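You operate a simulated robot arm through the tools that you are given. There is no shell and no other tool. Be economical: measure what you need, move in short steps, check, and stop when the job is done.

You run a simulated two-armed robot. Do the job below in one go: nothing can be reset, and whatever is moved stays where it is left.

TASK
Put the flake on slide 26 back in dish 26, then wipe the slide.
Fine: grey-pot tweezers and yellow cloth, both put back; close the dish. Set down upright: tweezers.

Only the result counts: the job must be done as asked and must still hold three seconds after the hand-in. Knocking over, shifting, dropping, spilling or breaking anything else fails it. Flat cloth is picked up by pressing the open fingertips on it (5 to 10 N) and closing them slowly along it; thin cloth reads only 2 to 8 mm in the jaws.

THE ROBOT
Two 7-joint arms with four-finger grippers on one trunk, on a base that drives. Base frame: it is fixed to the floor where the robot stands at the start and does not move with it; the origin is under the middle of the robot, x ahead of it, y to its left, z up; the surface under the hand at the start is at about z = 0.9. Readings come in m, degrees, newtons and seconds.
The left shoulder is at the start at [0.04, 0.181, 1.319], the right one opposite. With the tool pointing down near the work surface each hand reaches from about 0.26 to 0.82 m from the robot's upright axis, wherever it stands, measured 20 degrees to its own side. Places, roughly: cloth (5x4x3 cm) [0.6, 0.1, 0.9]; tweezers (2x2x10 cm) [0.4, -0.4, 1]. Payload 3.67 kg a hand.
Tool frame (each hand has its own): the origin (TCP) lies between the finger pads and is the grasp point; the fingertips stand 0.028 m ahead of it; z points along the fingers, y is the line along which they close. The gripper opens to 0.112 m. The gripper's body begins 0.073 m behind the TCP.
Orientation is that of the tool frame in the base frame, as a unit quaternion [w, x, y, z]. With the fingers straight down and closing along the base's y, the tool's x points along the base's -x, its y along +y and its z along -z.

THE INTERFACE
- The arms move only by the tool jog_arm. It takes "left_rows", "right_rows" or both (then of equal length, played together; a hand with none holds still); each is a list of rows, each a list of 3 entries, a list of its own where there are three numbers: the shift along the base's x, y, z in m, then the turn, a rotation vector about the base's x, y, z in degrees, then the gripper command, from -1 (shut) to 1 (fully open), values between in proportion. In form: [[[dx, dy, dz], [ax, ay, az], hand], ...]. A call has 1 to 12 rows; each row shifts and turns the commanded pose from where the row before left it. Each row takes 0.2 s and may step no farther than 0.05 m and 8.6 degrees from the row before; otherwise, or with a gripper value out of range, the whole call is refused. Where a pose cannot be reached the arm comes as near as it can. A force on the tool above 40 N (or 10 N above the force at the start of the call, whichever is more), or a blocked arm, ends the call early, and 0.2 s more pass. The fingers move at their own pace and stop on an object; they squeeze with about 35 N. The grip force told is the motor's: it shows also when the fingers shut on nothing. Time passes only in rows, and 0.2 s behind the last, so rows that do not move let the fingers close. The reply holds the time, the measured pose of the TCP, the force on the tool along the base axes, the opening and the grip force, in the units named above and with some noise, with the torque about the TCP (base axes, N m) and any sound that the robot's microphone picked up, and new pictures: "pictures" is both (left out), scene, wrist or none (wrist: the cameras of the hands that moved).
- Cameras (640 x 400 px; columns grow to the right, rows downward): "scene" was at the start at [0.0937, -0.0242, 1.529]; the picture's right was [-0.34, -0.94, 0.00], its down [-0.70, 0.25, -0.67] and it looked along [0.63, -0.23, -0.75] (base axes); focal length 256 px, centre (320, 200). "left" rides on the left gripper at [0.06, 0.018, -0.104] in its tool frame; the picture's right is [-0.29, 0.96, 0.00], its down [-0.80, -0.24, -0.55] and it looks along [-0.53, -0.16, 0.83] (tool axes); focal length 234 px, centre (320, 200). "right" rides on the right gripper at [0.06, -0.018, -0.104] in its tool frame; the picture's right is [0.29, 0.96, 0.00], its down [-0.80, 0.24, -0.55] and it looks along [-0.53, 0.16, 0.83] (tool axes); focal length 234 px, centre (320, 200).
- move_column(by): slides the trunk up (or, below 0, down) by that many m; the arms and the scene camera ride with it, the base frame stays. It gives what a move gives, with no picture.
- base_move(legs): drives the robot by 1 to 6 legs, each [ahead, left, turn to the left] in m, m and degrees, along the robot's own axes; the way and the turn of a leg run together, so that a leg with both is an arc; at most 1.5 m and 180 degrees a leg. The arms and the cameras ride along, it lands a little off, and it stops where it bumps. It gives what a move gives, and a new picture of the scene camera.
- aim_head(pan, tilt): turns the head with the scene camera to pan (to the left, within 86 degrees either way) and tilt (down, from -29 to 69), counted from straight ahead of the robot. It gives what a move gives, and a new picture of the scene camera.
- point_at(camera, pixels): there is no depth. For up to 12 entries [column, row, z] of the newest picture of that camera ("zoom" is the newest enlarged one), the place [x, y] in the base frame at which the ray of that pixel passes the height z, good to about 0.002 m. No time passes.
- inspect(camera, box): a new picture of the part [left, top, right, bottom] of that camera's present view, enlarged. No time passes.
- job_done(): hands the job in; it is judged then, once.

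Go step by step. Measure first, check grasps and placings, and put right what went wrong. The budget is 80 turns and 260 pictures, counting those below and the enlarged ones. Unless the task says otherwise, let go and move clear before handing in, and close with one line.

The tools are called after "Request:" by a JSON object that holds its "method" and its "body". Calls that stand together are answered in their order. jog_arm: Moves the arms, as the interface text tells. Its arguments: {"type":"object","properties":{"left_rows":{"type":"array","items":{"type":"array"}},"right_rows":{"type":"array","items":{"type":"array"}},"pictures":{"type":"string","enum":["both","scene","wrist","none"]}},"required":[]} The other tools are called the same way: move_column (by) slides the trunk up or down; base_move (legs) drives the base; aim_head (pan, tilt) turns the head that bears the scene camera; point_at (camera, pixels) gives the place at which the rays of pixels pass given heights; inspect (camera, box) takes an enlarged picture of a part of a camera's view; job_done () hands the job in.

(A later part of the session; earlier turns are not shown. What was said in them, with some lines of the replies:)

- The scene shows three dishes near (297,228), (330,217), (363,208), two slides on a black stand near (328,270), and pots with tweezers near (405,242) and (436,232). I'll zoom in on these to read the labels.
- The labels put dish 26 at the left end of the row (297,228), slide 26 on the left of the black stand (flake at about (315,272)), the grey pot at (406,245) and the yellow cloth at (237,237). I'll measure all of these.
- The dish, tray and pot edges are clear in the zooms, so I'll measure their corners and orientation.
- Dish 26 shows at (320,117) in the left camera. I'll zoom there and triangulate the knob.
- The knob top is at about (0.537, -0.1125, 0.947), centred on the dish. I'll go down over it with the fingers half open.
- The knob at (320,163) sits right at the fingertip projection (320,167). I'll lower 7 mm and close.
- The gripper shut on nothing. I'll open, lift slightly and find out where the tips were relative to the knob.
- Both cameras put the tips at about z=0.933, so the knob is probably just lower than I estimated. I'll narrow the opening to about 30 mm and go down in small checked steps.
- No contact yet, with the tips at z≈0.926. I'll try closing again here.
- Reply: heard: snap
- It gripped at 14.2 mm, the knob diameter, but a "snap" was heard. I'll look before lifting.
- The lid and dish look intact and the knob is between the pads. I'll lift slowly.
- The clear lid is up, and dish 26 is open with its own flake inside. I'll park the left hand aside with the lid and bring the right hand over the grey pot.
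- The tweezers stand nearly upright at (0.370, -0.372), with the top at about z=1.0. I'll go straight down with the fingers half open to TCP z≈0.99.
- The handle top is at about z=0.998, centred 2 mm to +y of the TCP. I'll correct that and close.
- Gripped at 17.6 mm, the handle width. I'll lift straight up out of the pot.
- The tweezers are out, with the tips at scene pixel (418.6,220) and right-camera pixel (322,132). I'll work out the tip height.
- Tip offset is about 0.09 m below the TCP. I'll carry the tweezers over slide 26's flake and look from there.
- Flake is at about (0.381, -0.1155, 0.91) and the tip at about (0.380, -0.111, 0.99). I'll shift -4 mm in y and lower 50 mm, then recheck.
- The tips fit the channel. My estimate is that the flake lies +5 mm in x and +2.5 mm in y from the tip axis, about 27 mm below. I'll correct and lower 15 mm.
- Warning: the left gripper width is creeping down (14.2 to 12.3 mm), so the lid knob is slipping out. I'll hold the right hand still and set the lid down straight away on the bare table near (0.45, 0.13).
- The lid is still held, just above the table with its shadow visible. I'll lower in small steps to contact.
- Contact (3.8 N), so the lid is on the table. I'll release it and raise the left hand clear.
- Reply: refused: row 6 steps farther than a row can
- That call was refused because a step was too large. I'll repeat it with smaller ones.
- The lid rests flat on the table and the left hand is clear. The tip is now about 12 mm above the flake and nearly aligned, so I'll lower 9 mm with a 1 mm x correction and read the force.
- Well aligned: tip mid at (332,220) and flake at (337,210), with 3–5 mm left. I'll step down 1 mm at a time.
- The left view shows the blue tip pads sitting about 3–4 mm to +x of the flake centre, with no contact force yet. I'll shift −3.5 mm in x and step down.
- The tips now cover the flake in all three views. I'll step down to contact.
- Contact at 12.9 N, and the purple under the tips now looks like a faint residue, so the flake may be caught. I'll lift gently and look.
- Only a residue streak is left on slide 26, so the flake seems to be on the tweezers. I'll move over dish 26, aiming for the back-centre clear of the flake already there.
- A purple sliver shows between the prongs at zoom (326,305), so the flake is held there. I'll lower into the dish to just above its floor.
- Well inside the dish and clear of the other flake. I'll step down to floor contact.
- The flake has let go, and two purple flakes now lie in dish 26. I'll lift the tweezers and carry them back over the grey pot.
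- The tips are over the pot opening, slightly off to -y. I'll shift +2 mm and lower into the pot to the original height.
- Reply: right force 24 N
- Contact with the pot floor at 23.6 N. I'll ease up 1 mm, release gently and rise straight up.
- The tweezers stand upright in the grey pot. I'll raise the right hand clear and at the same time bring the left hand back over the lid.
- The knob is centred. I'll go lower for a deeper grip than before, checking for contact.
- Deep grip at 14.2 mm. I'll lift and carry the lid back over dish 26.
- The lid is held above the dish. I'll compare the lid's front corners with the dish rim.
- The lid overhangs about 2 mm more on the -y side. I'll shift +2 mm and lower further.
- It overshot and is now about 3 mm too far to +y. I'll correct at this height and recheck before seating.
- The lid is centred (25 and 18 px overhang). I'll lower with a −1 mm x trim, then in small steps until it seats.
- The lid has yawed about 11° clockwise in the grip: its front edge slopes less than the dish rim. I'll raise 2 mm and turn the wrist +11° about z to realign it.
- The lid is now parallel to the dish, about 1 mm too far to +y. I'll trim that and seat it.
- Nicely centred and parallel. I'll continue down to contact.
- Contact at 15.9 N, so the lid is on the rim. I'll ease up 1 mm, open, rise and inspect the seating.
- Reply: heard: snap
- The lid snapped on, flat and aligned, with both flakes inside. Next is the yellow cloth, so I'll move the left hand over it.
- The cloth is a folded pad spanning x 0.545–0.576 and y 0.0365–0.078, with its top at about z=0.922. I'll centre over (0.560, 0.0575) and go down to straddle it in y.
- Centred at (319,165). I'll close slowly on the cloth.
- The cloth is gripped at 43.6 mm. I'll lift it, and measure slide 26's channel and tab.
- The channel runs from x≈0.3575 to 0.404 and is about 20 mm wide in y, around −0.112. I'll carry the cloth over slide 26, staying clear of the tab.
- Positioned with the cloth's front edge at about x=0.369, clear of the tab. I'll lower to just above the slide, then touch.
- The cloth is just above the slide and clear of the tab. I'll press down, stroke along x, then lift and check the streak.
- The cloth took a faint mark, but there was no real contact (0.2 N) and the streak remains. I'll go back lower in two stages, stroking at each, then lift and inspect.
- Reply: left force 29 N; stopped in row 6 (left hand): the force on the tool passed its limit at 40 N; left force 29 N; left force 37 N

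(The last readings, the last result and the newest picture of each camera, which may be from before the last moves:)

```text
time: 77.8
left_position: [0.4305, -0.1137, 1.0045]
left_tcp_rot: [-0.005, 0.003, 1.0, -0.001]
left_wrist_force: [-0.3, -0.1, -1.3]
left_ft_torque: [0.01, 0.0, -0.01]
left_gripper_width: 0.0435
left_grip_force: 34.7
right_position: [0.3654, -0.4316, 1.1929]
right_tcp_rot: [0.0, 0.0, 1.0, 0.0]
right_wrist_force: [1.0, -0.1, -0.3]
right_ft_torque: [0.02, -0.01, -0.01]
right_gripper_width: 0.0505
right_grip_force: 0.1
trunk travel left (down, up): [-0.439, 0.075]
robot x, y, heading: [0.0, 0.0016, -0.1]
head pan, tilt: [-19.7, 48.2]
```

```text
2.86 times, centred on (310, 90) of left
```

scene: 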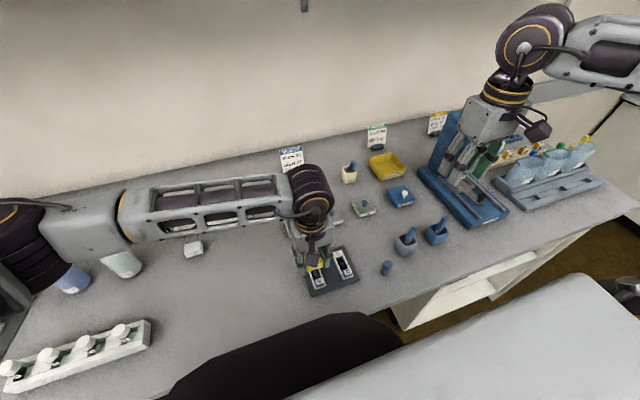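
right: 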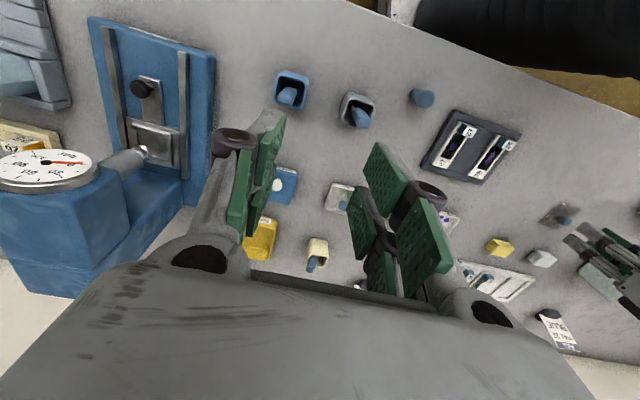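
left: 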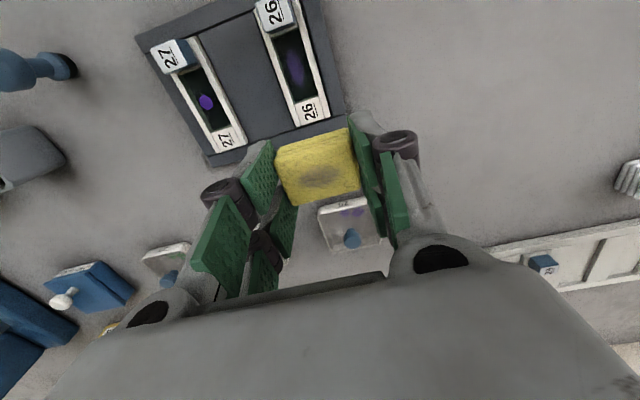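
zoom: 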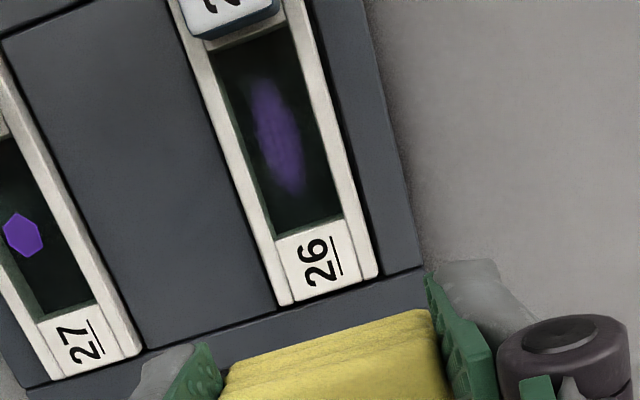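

The streak is fainter and the cloth is picking it up, so more strokes are needed. I'll do many lighter passes, then inspect.

Request:
{"method": "jog_arm", "body": {"left_rows": [[[-0.03, 0.001, -0.02], [0, 0, 0], -1], [[-0.0125, 0, -0.02], [0, 0, 0], -1], [[0, 0, -0.012], [0, 0, 0], -1], [[0, 0, -0.0025], [0, 0, 0], -1], [[0, 0, 0], [0, 0, 0], -1]], "pictures": "none"}}

Request:
{"method": "jog_arm", "body": {"left_rows": [[[-0.008, 0, 0], [0, 0, 0], -1], [[0.008, 0, 0], [0, 0, 0], -1], [[0.007, 0, 0], [0, 0, 0], -1], [[-0.007, 0, 0], [0, 0, 0], -1], [[-0.008, 0, 0], [0, 0, 0], -1], [[0.008, 0, 0], [0, 0, 0], -1], [[0.007, 0, 0], [0, 0, 0], -1], [[-0.007, 0, 0], [0, 0, 0], -1], [[-0.008, 0, 0], [0, 0, 0], -1], [[0.008, 0, 0], [0, 0, 0], -1], [[0.007, 0, 0], [0, 0, 0], -1], [[-0.007, 0, 0], [0, 0, 0], -1]], "pictures": "none"}}

Request:
{"method": "jog_arm", "body": {"left_rows": [[[-0.008, 0, 0], [0, 0, 0], -1], [[0.008, 0, 0], [0, 0, 0], -1], [[0.007, 0, 0], [0, 0, 0], -1], [[-0.007, 0, 0], [0, 0, 0], -1], [[-0.008, 0, 0], [0, 0, 0], -1], [[0.008, 0, 0], [0, 0, 0], -1], [[0.007, 0, 0], [0, 0, 0], -1], [[-0.007, 0, 0], [0, 0, 0], -1], [[-0.008, 0, 0], [0, 0, 0], -1], [[0.008, 0, 0], [0, 0, 0], -1], [[0.007, 0, 0], [0, 0, 0], -1], [[-0.007, 0, 0], [0, 0, 0], -1]], "pictures": "none"}}

Request:
{"method": "jog_arm", "body": {"left_rows": [[[-0.008, 0, 0], [0, 0, 0], -1], [[0.008, 0, 0], [0, 0, 0], -1], [[0.007, 0, 0], [0, 0, 0], -1], [[-0.007, 0, 0], [0, 0, 0], -1], [[-0.008, 0, 0], [0, 0, 0], -1], [[0.008, 0, 0], [0, 0, 0], -1], [[0.007, 0, 0], [0, 0, 0], -1], [[-0.007, 0, 0], [0, 0, 0], -1], [[-0.008, 0, 0], [0, 0, 0], -1], [[0.008, 0, 0], [0, 0, 0], -1], [[0.007, 0, 0], [0, 0, 0], -1], [[-0.007, 0, 0], [0, 0, 0], -1]], "pictures": "none"}}

Request:
{"method": "jog_arm", "body": {"left_rows": [[[0, 0, 0.01], [0, 0, 0], -1], [[0.01, 0, 0.03], [0, 0, 0], -1], [[0.03, 0, 0.02], [0, 0, 0], -1], [[0, 0, 0], [0, 0, 0], -1]], "pictures": "none"}}

Request:
{"method": "inspect", "body": {"camera": "scene", "box": [290, 240, 354, 295]}}

Request:
{"method": "inspect", "body": {"camera": "left", "box": [220, 0, 400, 140]}}

```text
time: 79.0
left_position: [0.3856, -0.1129, 0.9536]
left_tcp_rot: [-0.002, 0.003, 1.0, 0.0]
left_wrist_force: [0.8, 1.4, 0.4]
left_ft_torque: [-0.02, -0.05, 0.01]
left_gripper_width: 0.0437
left_grip_force: 35.4
right_position: [0.3654, -0.4314, 1.1923]
right_tcp_rot: [0.0, 0.0, 1.0, 0.0]
right_wrist_force: [-0.6, 0.0, 0.0]
right_ft_torque: [-0.01, -0.01, 0.01]
right_gripper_width: 0.0504
right_grip_force: 0.1
trunk travel left (down, up): [-0.439, 0.075]
robot x, y, heading: [-0.0005, 0.0055, -0.2]
head pan, tilt: [-19.7, 48.2]
```

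```text
time: 81.6
left_position: [0.386, -0.1118, 0.9536]
left_tcp_rot: [-0.003, 0.003, 1.0, -0.001]
left_wrist_force: [0.3, 0.6, -0.3]
left_ft_torque: [0.02, 0.0, -0.03]
left_gripper_width: 0.0437
left_grip_force: 34.6
right_position: [0.3653, -0.4324, 1.1934]
right_tcp_rot: [0.0, 0.0, 1.0, 0.0]
right_wrist_force: [0.5, 0.3, -0.8]
right_ft_torque: [-0.01, -0.02, 0.01]
right_gripper_width: 0.0502
right_grip_force: 0.1
trunk travel left (down, up): [-0.439, 0.075]
robot x, y, heading: [0.003, -0.0007, 0.1]
head pan, tilt: [-19.7, 48.2]
```

```text
time: 84.2
left_position: [0.3856, -0.112, 0.953]
left_tcp_rot: [-0.004, 0.003, 1.0, -0.001]
left_wrist_force: [-0.5, 0.3, -0.2]
left_ft_torque: [0.03, -0.03, 0.0]
left_gripper_width: 0.0436
left_grip_force: 34.6
right_position: [0.3658, -0.4321, 1.1934]
right_tcp_rot: [-0.001, 0.0, 1.0, 0.0]
right_wrist_force: [-0.9, 0.2, -0.1]
right_ft_torque: [0.01, 0.01, 0.0]
right_gripper_width: 0.0504
right_grip_force: 0.1
trunk travel left (down, up): [-0.439, 0.075]
robot x, y, heading: [-0.0, 0.003, -0.1]
head pan, tilt: [-19.7, 48.2]
```

```text
time: 86.8
left_position: [0.3853, -0.1106, 0.9522]
left_tcp_rot: [-0.004, 0.002, 1.0, -0.001]
left_wrist_force: [0.6, -0.5, 0.7]
left_ft_torque: [-0.04, 0.02, 0.0]
left_gripper_width: 0.0436
left_grip_force: 35.3
right_position: [0.3651, -0.4326, 1.1936]
right_tcp_rot: [0.0, 0.0, 1.0, 0.0]
right_wrist_force: [-0.2, 0.1, 0.3]
right_ft_torque: [-0.02, -0.03, 0.01]
right_gripper_width: 0.0505
right_grip_force: 0.1
trunk travel left (down, up): [-0.439, 0.075]
robot x, y, heading: [-0.0008, -0.0045, -0.0]
head pan, tilt: [-19.7, 48.2]
```

```text
time: 87.8
left_position: [0.4266, -0.1122, 1.0108]
left_tcp_rot: [-0.004, 0.002, 1.0, -0.001]
left_wrist_force: [0.2, -0.1, -0.2]
left_ft_torque: [-0.01, -0.01, 0.01]
left_gripper_width: 0.0435
left_grip_force: 34.7
right_position: [0.3658, -0.4328, 1.1938]
right_tcp_rot: [0.0, 0.0, 1.0, 0.0]
right_wrist_force: [-0.2, 0.5, -0.2]
right_ft_torque: [-0.01, -0.03, 0.02]
right_gripper_width: 0.0504
right_grip_force: 0.1
trunk travel left (down, up): [-0.439, 0.075]
robot x, y, heading: [0.0032, -0.003, -0.2]
head pan, tilt: [-19.7, 48.2]
```

```text
7.27 times, centred on (322, 268) of scene
```

zoom: 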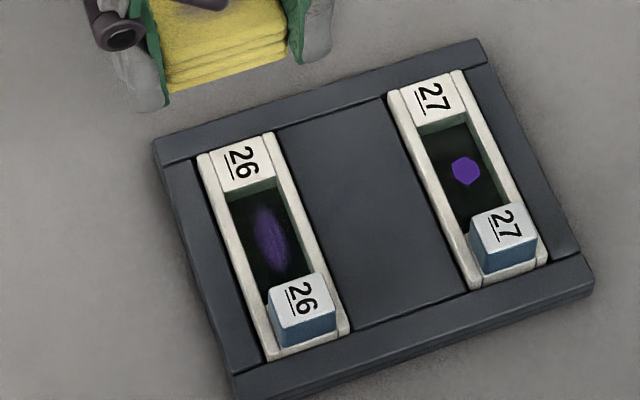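

```text
2.86 times, centred on (310, 70) of left
```

zoom: 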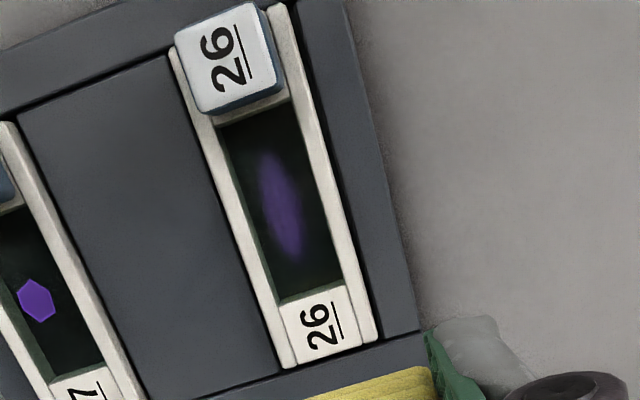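

Those passes were about 3 mm too high (no force), so nothing changed. I'll press to roughly 10–15 N (3.8 mm lower) and repeat many passes.

Request:
{"method": "jog_arm", "body": {"left_rows": [[[-0.03, 0, -0.02], [0, 0, 0], -1], [[-0.01, 0, -0.03], [0, 0, 0], -1], [[0, 0, -0.01], [0, 0, 0], -1], [[0, 0, -0.002], [0, 0, 0], -1], [[0, 0, -0.0018], [0, 0, 0], -1], [[0, 0, 0], [0, 0, 0], -1]], "pictures": "none"}}

Request:
{"method": "jog_arm", "body": {"left_rows": [[[-0.008, 0, 0], [0, 0, 0], -1], [[0.008, 0, 0], [0, 0, 0], -1], [[0.007, 0, 0], [0, 0, 0], -1], [[-0.007, 0, 0], [0, 0, 0], -1], [[-0.008, 0, 0], [0, 0, 0], -1], [[0.008, 0, 0], [0, 0, 0], -1], [[0.007, 0, 0], [0, 0, 0], -1], [[-0.007, 0, 0], [0, 0, 0], -1], [[-0.008, 0, 0], [0, 0, 0], -1], [[0.008, 0, 0], [0, 0, 0], -1], [[0.007, 0, 0], [0, 0, 0], -1], [[-0.007, 0, 0], [0, 0, 0], -1]], "pictures": "none"}}

Request:
{"method": "jog_arm", "body": {"left_rows": [[[-0.008, 0, 0], [0, 0, 0], -1], [[0.008, 0, 0], [0, 0, 0], -1], [[0.007, 0, 0], [0, 0, 0], -1], [[-0.007, 0, 0], [0, 0, 0], -1], [[-0.008, 0, 0], [0, 0, 0], -1], [[0.008, 0, 0], [0, 0, 0], -1], [[0.007, 0, 0], [0, 0, 0], -1], [[-0.007, 0, 0], [0, 0, 0], -1], [[-0.008, 0, 0], [0, 0, 0], -1], [[0.008, 0, 0], [0, 0, 0], -1], [[0.007, 0, 0], [0, 0, 0], -1], [[-0.007, 0, 0], [0, 0, 0], -1]], "pictures": "none"}}

Request:
{"method": "jog_arm", "body": {"left_rows": [[[-0.008, 0, 0], [0, 0, 0], -1], [[0.008, 0, 0], [0, 0, 0], -1], [[0.007, 0, 0], [0, 0, 0], -1], [[-0.007, 0, 0], [0, 0, 0], -1], [[-0.008, 0, 0], [0, 0, 0], -1], [[0.008, 0, 0], [0, 0, 0], -1], [[0.007, 0, 0], [0, 0, 0], -1], [[-0.007, 0, 0], [0, 0, 0], -1], [[-0.008, 0, 0], [0, 0, 0], -1], [[0.008, 0, 0], [0, 0, 0], -1], [[0.007, 0, 0], [0, 0, 0], -1], [[-0.007, 0, 0], [0, 0, 0], -1]], "pictures": "none"}}

Request:
{"method": "jog_arm", "body": {"left_rows": [[[-0.008, 0, 0], [0, 0, 0], -1], [[0.008, 0, 0], [0, 0, 0], -1], [[0.007, 0, 0], [0, 0, 0], -1], [[-0.007, 0, 0], [0, 0, 0], -1], [[-0.008, 0, 0], [0, 0, 0], -1], [[0.008, 0, 0], [0, 0, 0], -1], [[0.007, 0, 0], [0, 0, 0], -1], [[-0.007, 0, 0], [0, 0, 0], -1], [[-0.008, 0, 0], [0, 0, 0], -1], [[0.008, 0, 0], [0, 0, 0], -1], [[0.007, 0, 0], [0, 0, 0], -1], [[-0.007, 0, 0], [0, 0, 0], -1]], "pictures": "none"}}

Request:
{"method": "jog_arm", "body": {"left_rows": [[[0, 0, 0.01], [0, 0, 0], -1], [[0.01, 0, 0.03], [0, 0, 0], -1], [[0.03, 0, 0.02], [0, 0, 0], -1], [[0, 0, 0], [0, 0, 0], -1]], "pictures": "none"}}

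Request:
{"method": "inspect", "body": {"camera": "scene", "box": [290, 240, 354, 295]}}

Request:
{"method": "inspect", "body": {"camera": "left", "box": [220, 0, 400, 140]}}

```text
time: 89.2
left_position: [0.3863, -0.1108, 0.9507]
left_tcp_rot: [-0.003, 0.003, 1.0, -0.002]
left_wrist_force: [0.2, -0.2, 10.3]
left_ft_torque: [-0.06, -0.03, -0.01]
left_gripper_width: 0.0437
left_grip_force: 35.3
right_position: [0.366, -0.4313, 1.1926]
right_tcp_rot: [0.0, 0.0, 1.0, 0.0]
right_wrist_force: [0.7, 0.4, -0.3]
right_ft_torque: [0.03, 0.04, -0.01]
right_gripper_width: 0.0505
right_grip_force: 0.1
trunk travel left (down, up): [-0.439, 0.075]
robot x, y, heading: [0.0009, 0.0019, -0.0]
head pan, tilt: [-19.7, 48.2]
```

```text
time: 91.8
left_position: [0.3878, -0.1109, 0.9491]
left_tcp_rot: [-0.003, 0.001, 1.0, -0.001]
left_wrist_force: [1.1, -0.8, 1.5]
left_ft_torque: [0.02, -0.08, -0.01]
left_gripper_width: 0.0436
left_grip_force: 34.6
right_position: [0.3656, -0.4324, 1.194]
right_tcp_rot: [-0.001, 0.0, 1.0, 0.001]
right_wrist_force: [0.5, 0.1, 1.0]
right_ft_torque: [-0.04, 0.01, -0.02]
right_gripper_width: 0.0503
right_grip_force: 0.0
trunk travel left (down, up): [-0.439, 0.075]
robot x, y, heading: [-0.002, 0.0023, 0.2]
head pan, tilt: [-19.7, 48.2]
```

```text
time: 94.4
left_position: [0.3879, -0.1107, 0.95]
left_tcp_rot: [-0.003, 0.002, 1.0, -0.001]
left_wrist_force: [1.3, 0.0, -0.2]
left_ft_torque: [0.03, -0.03, -0.02]
left_gripper_width: 0.0439
left_grip_force: 34.5
right_position: [0.366, -0.432, 1.1925]
right_tcp_rot: [0.0, 0.0, 1.0, -0.001]
right_wrist_force: [0.2, 0.2, 0.0]
right_ft_torque: [-0.02, 0.0, -0.04]
right_gripper_width: 0.0502
right_grip_force: 0.0
trunk travel left (down, up): [-0.439, 0.075]
robot x, y, heading: [0.0011, 0.0007, -0.3]
head pan, tilt: [-19.7, 48.2]
```

```text
time: 97.0
left_position: [0.39, -0.1117, 0.9489]
left_tcp_rot: [-0.003, 0.001, 1.0, -0.002]
left_wrist_force: [5.2, 0.2, 9.8]
left_ft_torque: [-0.07, -0.13, 0.01]
left_gripper_width: 0.0434
left_grip_force: 34.6
right_position: [0.3666, -0.4315, 1.1936]
right_tcp_rot: [0.0, 0.0, 1.0, 0.0]
right_wrist_force: [0.7, 0.0, 0.5]
right_ft_torque: [-0.02, 0.01, 0.01]
right_gripper_width: 0.0502
right_grip_force: 0.1
trunk travel left (down, up): [-0.439, 0.075]
robot x, y, heading: [0.0017, 0.0017, 0.0]
head pan, tilt: [-19.7, 48.2]
```

```text
time: 99.6
left_position: [0.3866, -0.1103, 0.9486]
left_tcp_rot: [-0.004, 0.002, 1.0, -0.001]
left_wrist_force: [0.8, 0.2, 3.2]
left_ft_torque: [-0.04, -0.07, 0.0]
left_gripper_width: 0.0436
left_grip_force: 35.1
right_position: [0.3656, -0.4322, 1.1929]
right_tcp_rot: [0.0, 0.0, 1.0, -0.001]
right_wrist_force: [-0.1, -0.7, 0.2]
right_ft_torque: [0.0, -0.02, 0.01]
right_gripper_width: 0.0505
right_grip_force: 0.1
trunk travel left (down, up): [-0.439, 0.075]
robot x, y, heading: [-0.0009, 0.0005, -0.3]
head pan, tilt: [-19.7, 48.2]
```

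```text
time: 100.6
left_position: [0.4265, -0.1089, 1.0083]
left_tcp_rot: [-0.005, 0.003, 1.0, -0.001]
left_wrist_force: [0.7, 0.1, -0.3]
left_ft_torque: [0.0, 0.0, 0.0]
left_gripper_width: 0.0433
left_grip_force: 35.4
right_position: [0.3657, -0.431, 1.1926]
right_tcp_rot: [0.0, 0.0, 1.0, 0.0]
right_wrist_force: [-0.2, -0.2, 0.1]
right_ft_torque: [0.01, 0.03, -0.03]
right_gripper_width: 0.0501
right_grip_force: 0.1
trunk travel left (down, up): [-0.439, 0.075]
robot x, y, heading: [-0.0048, 0.0015, 0.0]
head pan, tilt: [-19.7, 48.2]
```

```text
7.27 times, centred on (322, 268) of scene
```

zoom: 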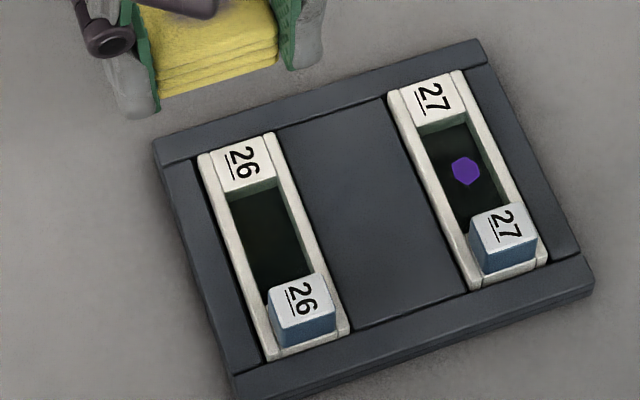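

```text
2.86 times, centred on (310, 70) of left
5 turns are left
```

zoom: 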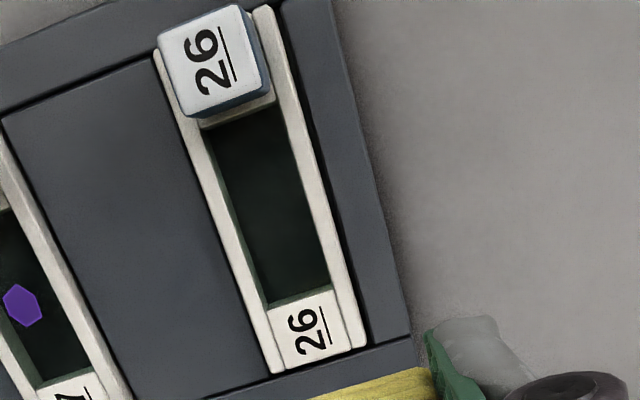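

The slide is clean. I'll carry the cloth back to its original place at (0.561, 0.0565) and stop just above the table.

Request:
{"method": "jog_arm", "body": {"left_rows": [[[0, 0.02, 0.015], [0, 0, 0], -1], [[0.02, 0.03, 0], [0, 0, 0], -1], [[0.023, 0.03, 0], [0, 0, 0], -1], [[0.023, 0.03, 0], [0, 0, 0], -1], [[0.023, 0.03, 0], [0, 0, 0], -1], [[0.023, 0.0255, 0], [0, 0, 0], -1], [[0.0225, 0, -0.01], [0, 0, 0], -1], [[0, 0, -0.03], [0, 0, 0], -1], [[0, 0, -0.03], [0, 0, 0], -1], [[0, 0, -0.01], [0, 0, 0], -1], [[0, 0, 0], [0, 0, 0], -1]], "pictures": "wrist"}}

Request:
{"method": "inspect", "body": {"camera": "scene", "box": [200, 205, 280, 255]}}

```text
time: 103.0
left_position: [0.5615, 0.0527, 0.9435]
left_tcp_rot: [-0.004, 0.002, 1.0, -0.001]
left_wrist_force: [0.1, -0.6, 0.4]
left_ft_torque: [0.0, -0.02, 0.0]
left_gripper_width: 0.0435
left_grip_force: 34.8
right_position: [0.3656, -0.4312, 1.1933]
right_tcp_rot: [0.0, -0.001, 1.0, 0.0]
right_wrist_force: [-0.5, 0.2, -0.9]
right_ft_torque: [0.03, -0.02, 0.0]
right_gripper_width: 0.0503
right_grip_force: 0.0
trunk travel left (down, up): [-0.439, 0.075]
robot x, y, heading: [0.0011, 0.0005, -0.1]
head pan, tilt: [-19.7, 48.2]
```

left: 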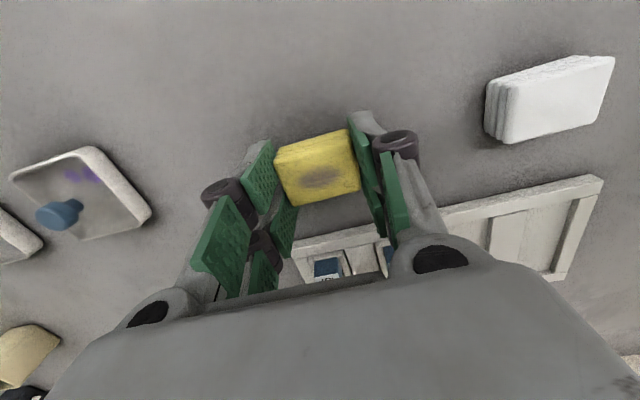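

```text
8.00 times, centred on (240, 230) of scene
4 turns are left
```

zoom: 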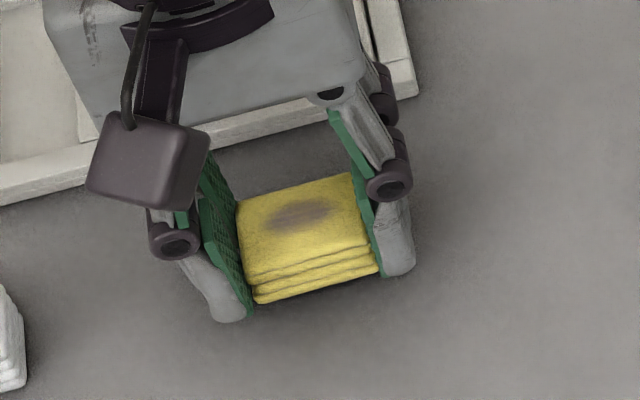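

It is about 9 mm above the table and 3.5 mm too far to -y. I'll correct and lower to contact.

Request:
{"method": "jog_arm", "body": {"left_rows": [[[0, 0.0035, -0.003], [0, 0, 0], -1], [[0, 0, -0.003], [0, 0, 0], -1], [[0, 0, -0.002], [0, 0, 0], -1], [[0, 0, 0], [0, 0, 0], -1]], "pictures": "none"}}

Request:
{"method": "jog_arm", "body": {"left_rows": [[[0, 0, -0.001], [0, 0, 0], -1], [[0, 0, 0], [0, 0, 0], -1]], "pictures": "none"}}

Request:
{"method": "inspect", "body": {"camera": "scene", "box": [200, 205, 280, 255]}}

```text
time: 104.0
left_position: [0.5602, 0.0565, 0.9353]
left_tcp_rot: [-0.004, 0.003, 1.0, -0.001]
left_wrist_force: [-0.3, 0.3, -0.5]
left_ft_torque: [0.01, -0.03, -0.05]
left_gripper_width: 0.0436
left_grip_force: 35.6
right_position: [0.3658, -0.4319, 1.1935]
right_tcp_rot: [0.0, -0.001, 1.0, -0.001]
right_wrist_force: [-0.3, 0.7, 0.5]
right_ft_torque: [0.03, -0.02, -0.01]
right_gripper_width: 0.0504
right_grip_force: 0.0
trunk travel left (down, up): [-0.439, 0.075]
robot x, y, heading: [-0.0028, 0.0002, -0.1]
head pan, tilt: [-19.7, 48.2]
```

```text
time: 104.6
left_position: [0.5615, 0.058, 0.9336]
left_tcp_rot: [-0.003, 0.002, 1.0, 0.0]
left_wrist_force: [0.0, 0.1, 0.9]
left_ft_torque: [0.02, 0.02, 0.02]
left_gripper_width: 0.0436
left_grip_force: 34.9
right_position: [0.3654, -0.4328, 1.1931]
right_tcp_rot: [-0.001, 0.0, 1.0, 0.0]
right_wrist_force: [-0.8, 0.1, -0.3]
right_ft_torque: [0.0, -0.01, -0.02]
right_gripper_width: 0.0507
right_grip_force: 0.0
trunk travel left (down, up): [-0.439, 0.075]
robot x, y, heading: [0.0011, 0.0016, 0.1]
head pan, tilt: [-19.7, 48.2]
```

```text
8.00 times, centred on (240, 230) of scene
3 turns are left
```

zoom: 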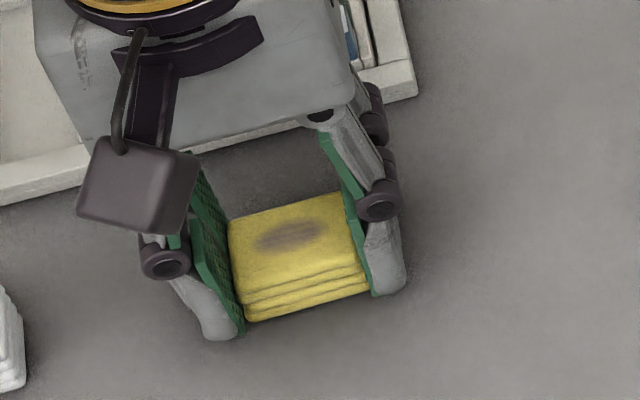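

The cloth matches its original picture and is at the table within about 1 mm. I'll lower 1 mm more, release, retreat and check everything.

Request:
{"method": "jog_arm", "body": {"left_rows": [[[0, 0, -0.0008], [0, 0, 0], -1], [[0, 0, 0], [0, 0, 0], -0.15], [[0, 0, 0], [0, 0, 0], 0], [[0, 0, 0], [0, 0, 0], 0.2], [[0, 0, 0], [0, 0, 0], 0.3], [[0, 0, 0.02], [0, 0, 0], 0.3], [[0, 0, 0.04], [0, 0, 0], 0.3], [[0, 0, 0.045], [0, 0, 0], 0.3], [[0, 0, 0.045], [0, 0, 0], 0.3], [[0, 0.02, 0.04], [0, 0, 0], 0.3], [[0, 0.04, 0.02], [0, 0, 0], 0.3], [[0, 0, 0], [0, 0, 0], 0.3]], "pictures": "both"}}

Request:
{"method": "inspect", "body": {"camera": "scene", "box": [180, 195, 340, 295]}}

Request:
{"method": "inspect", "body": {"camera": "scene", "box": [290, 200, 450, 300]}}

```text
time: 107.2
left_position: [0.5603, 0.1214, 1.1442]
left_tcp_rot: [-0.004, 0.002, 1.0, -0.002]
left_wrist_force: [0.1, -0.3, 0.5]
left_ft_torque: [0.03, 0.01, 0.02]
left_gripper_width: 0.0728
left_grip_force: 0.0
right_position: [0.3652, -0.4334, 1.192]
right_tcp_rot: [0.0, -0.001, 1.0, 0.001]
right_wrist_force: [-0.3, -0.1, -0.9]
right_ft_torque: [0.04, 0.01, 0.02]
right_gripper_width: 0.0506
right_grip_force: 0.1
trunk travel left (down, up): [-0.439, 0.075]
robot x, y, heading: [-0.0023, 0.0018, -0.2]
head pan, tilt: [-19.7, 48.2]
```

scene: 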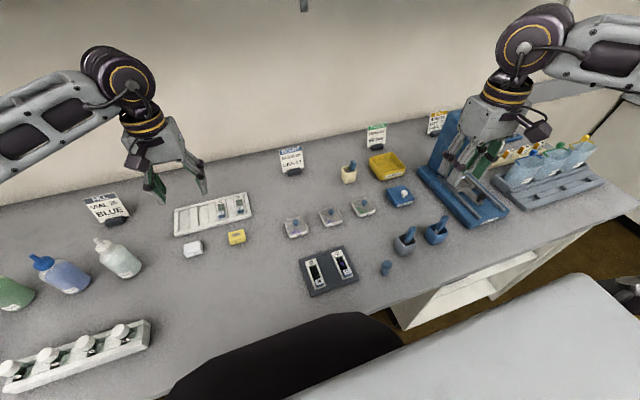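
left: 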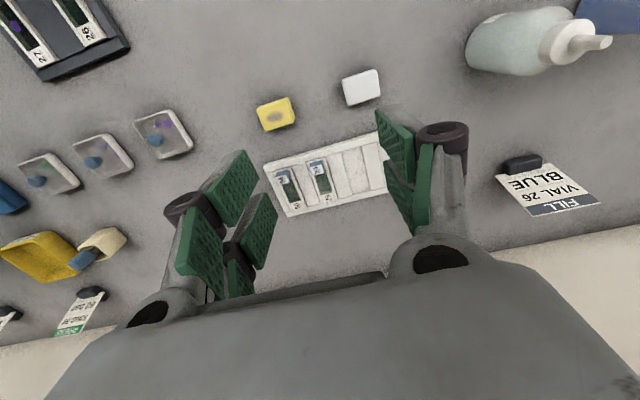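

```text
4.00 times, centred on (260, 245) of scene
```

zoom: 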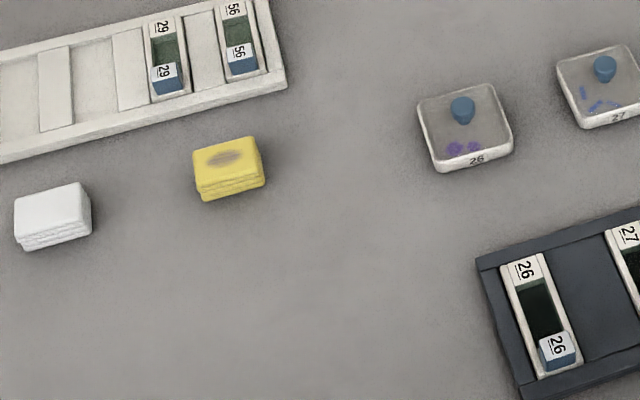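

```text
4.00 times, centred on (370, 250) of scene
2 turns are left
```

zoom: 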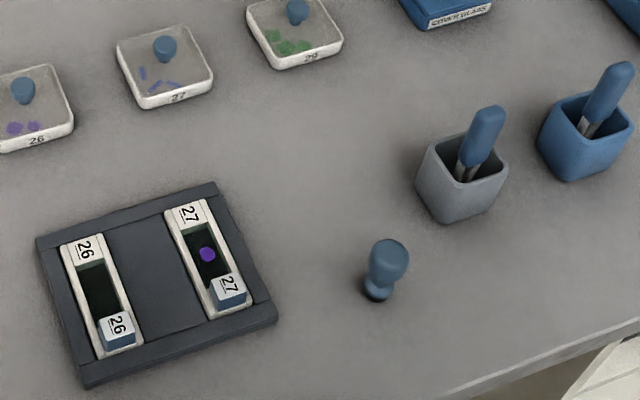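

Everything checks out: slide 26 is clean, dish 26 is closed with both flakes in it, the tweezers stand upright in the grey pot, and the yellow cloth is back in place. Both hands are empty and clear, so I'm handing in.

Request:
{"method": "job_done", "body": {}}

```text
The job is handed in.
```

The flake from slide 26 is back in dish 26 with the lid on, the slide is wiped clean, the tweezers stand upright in the grey pot, and the yellow cloth is back where it was, with a dark smudge on top from the wiping.
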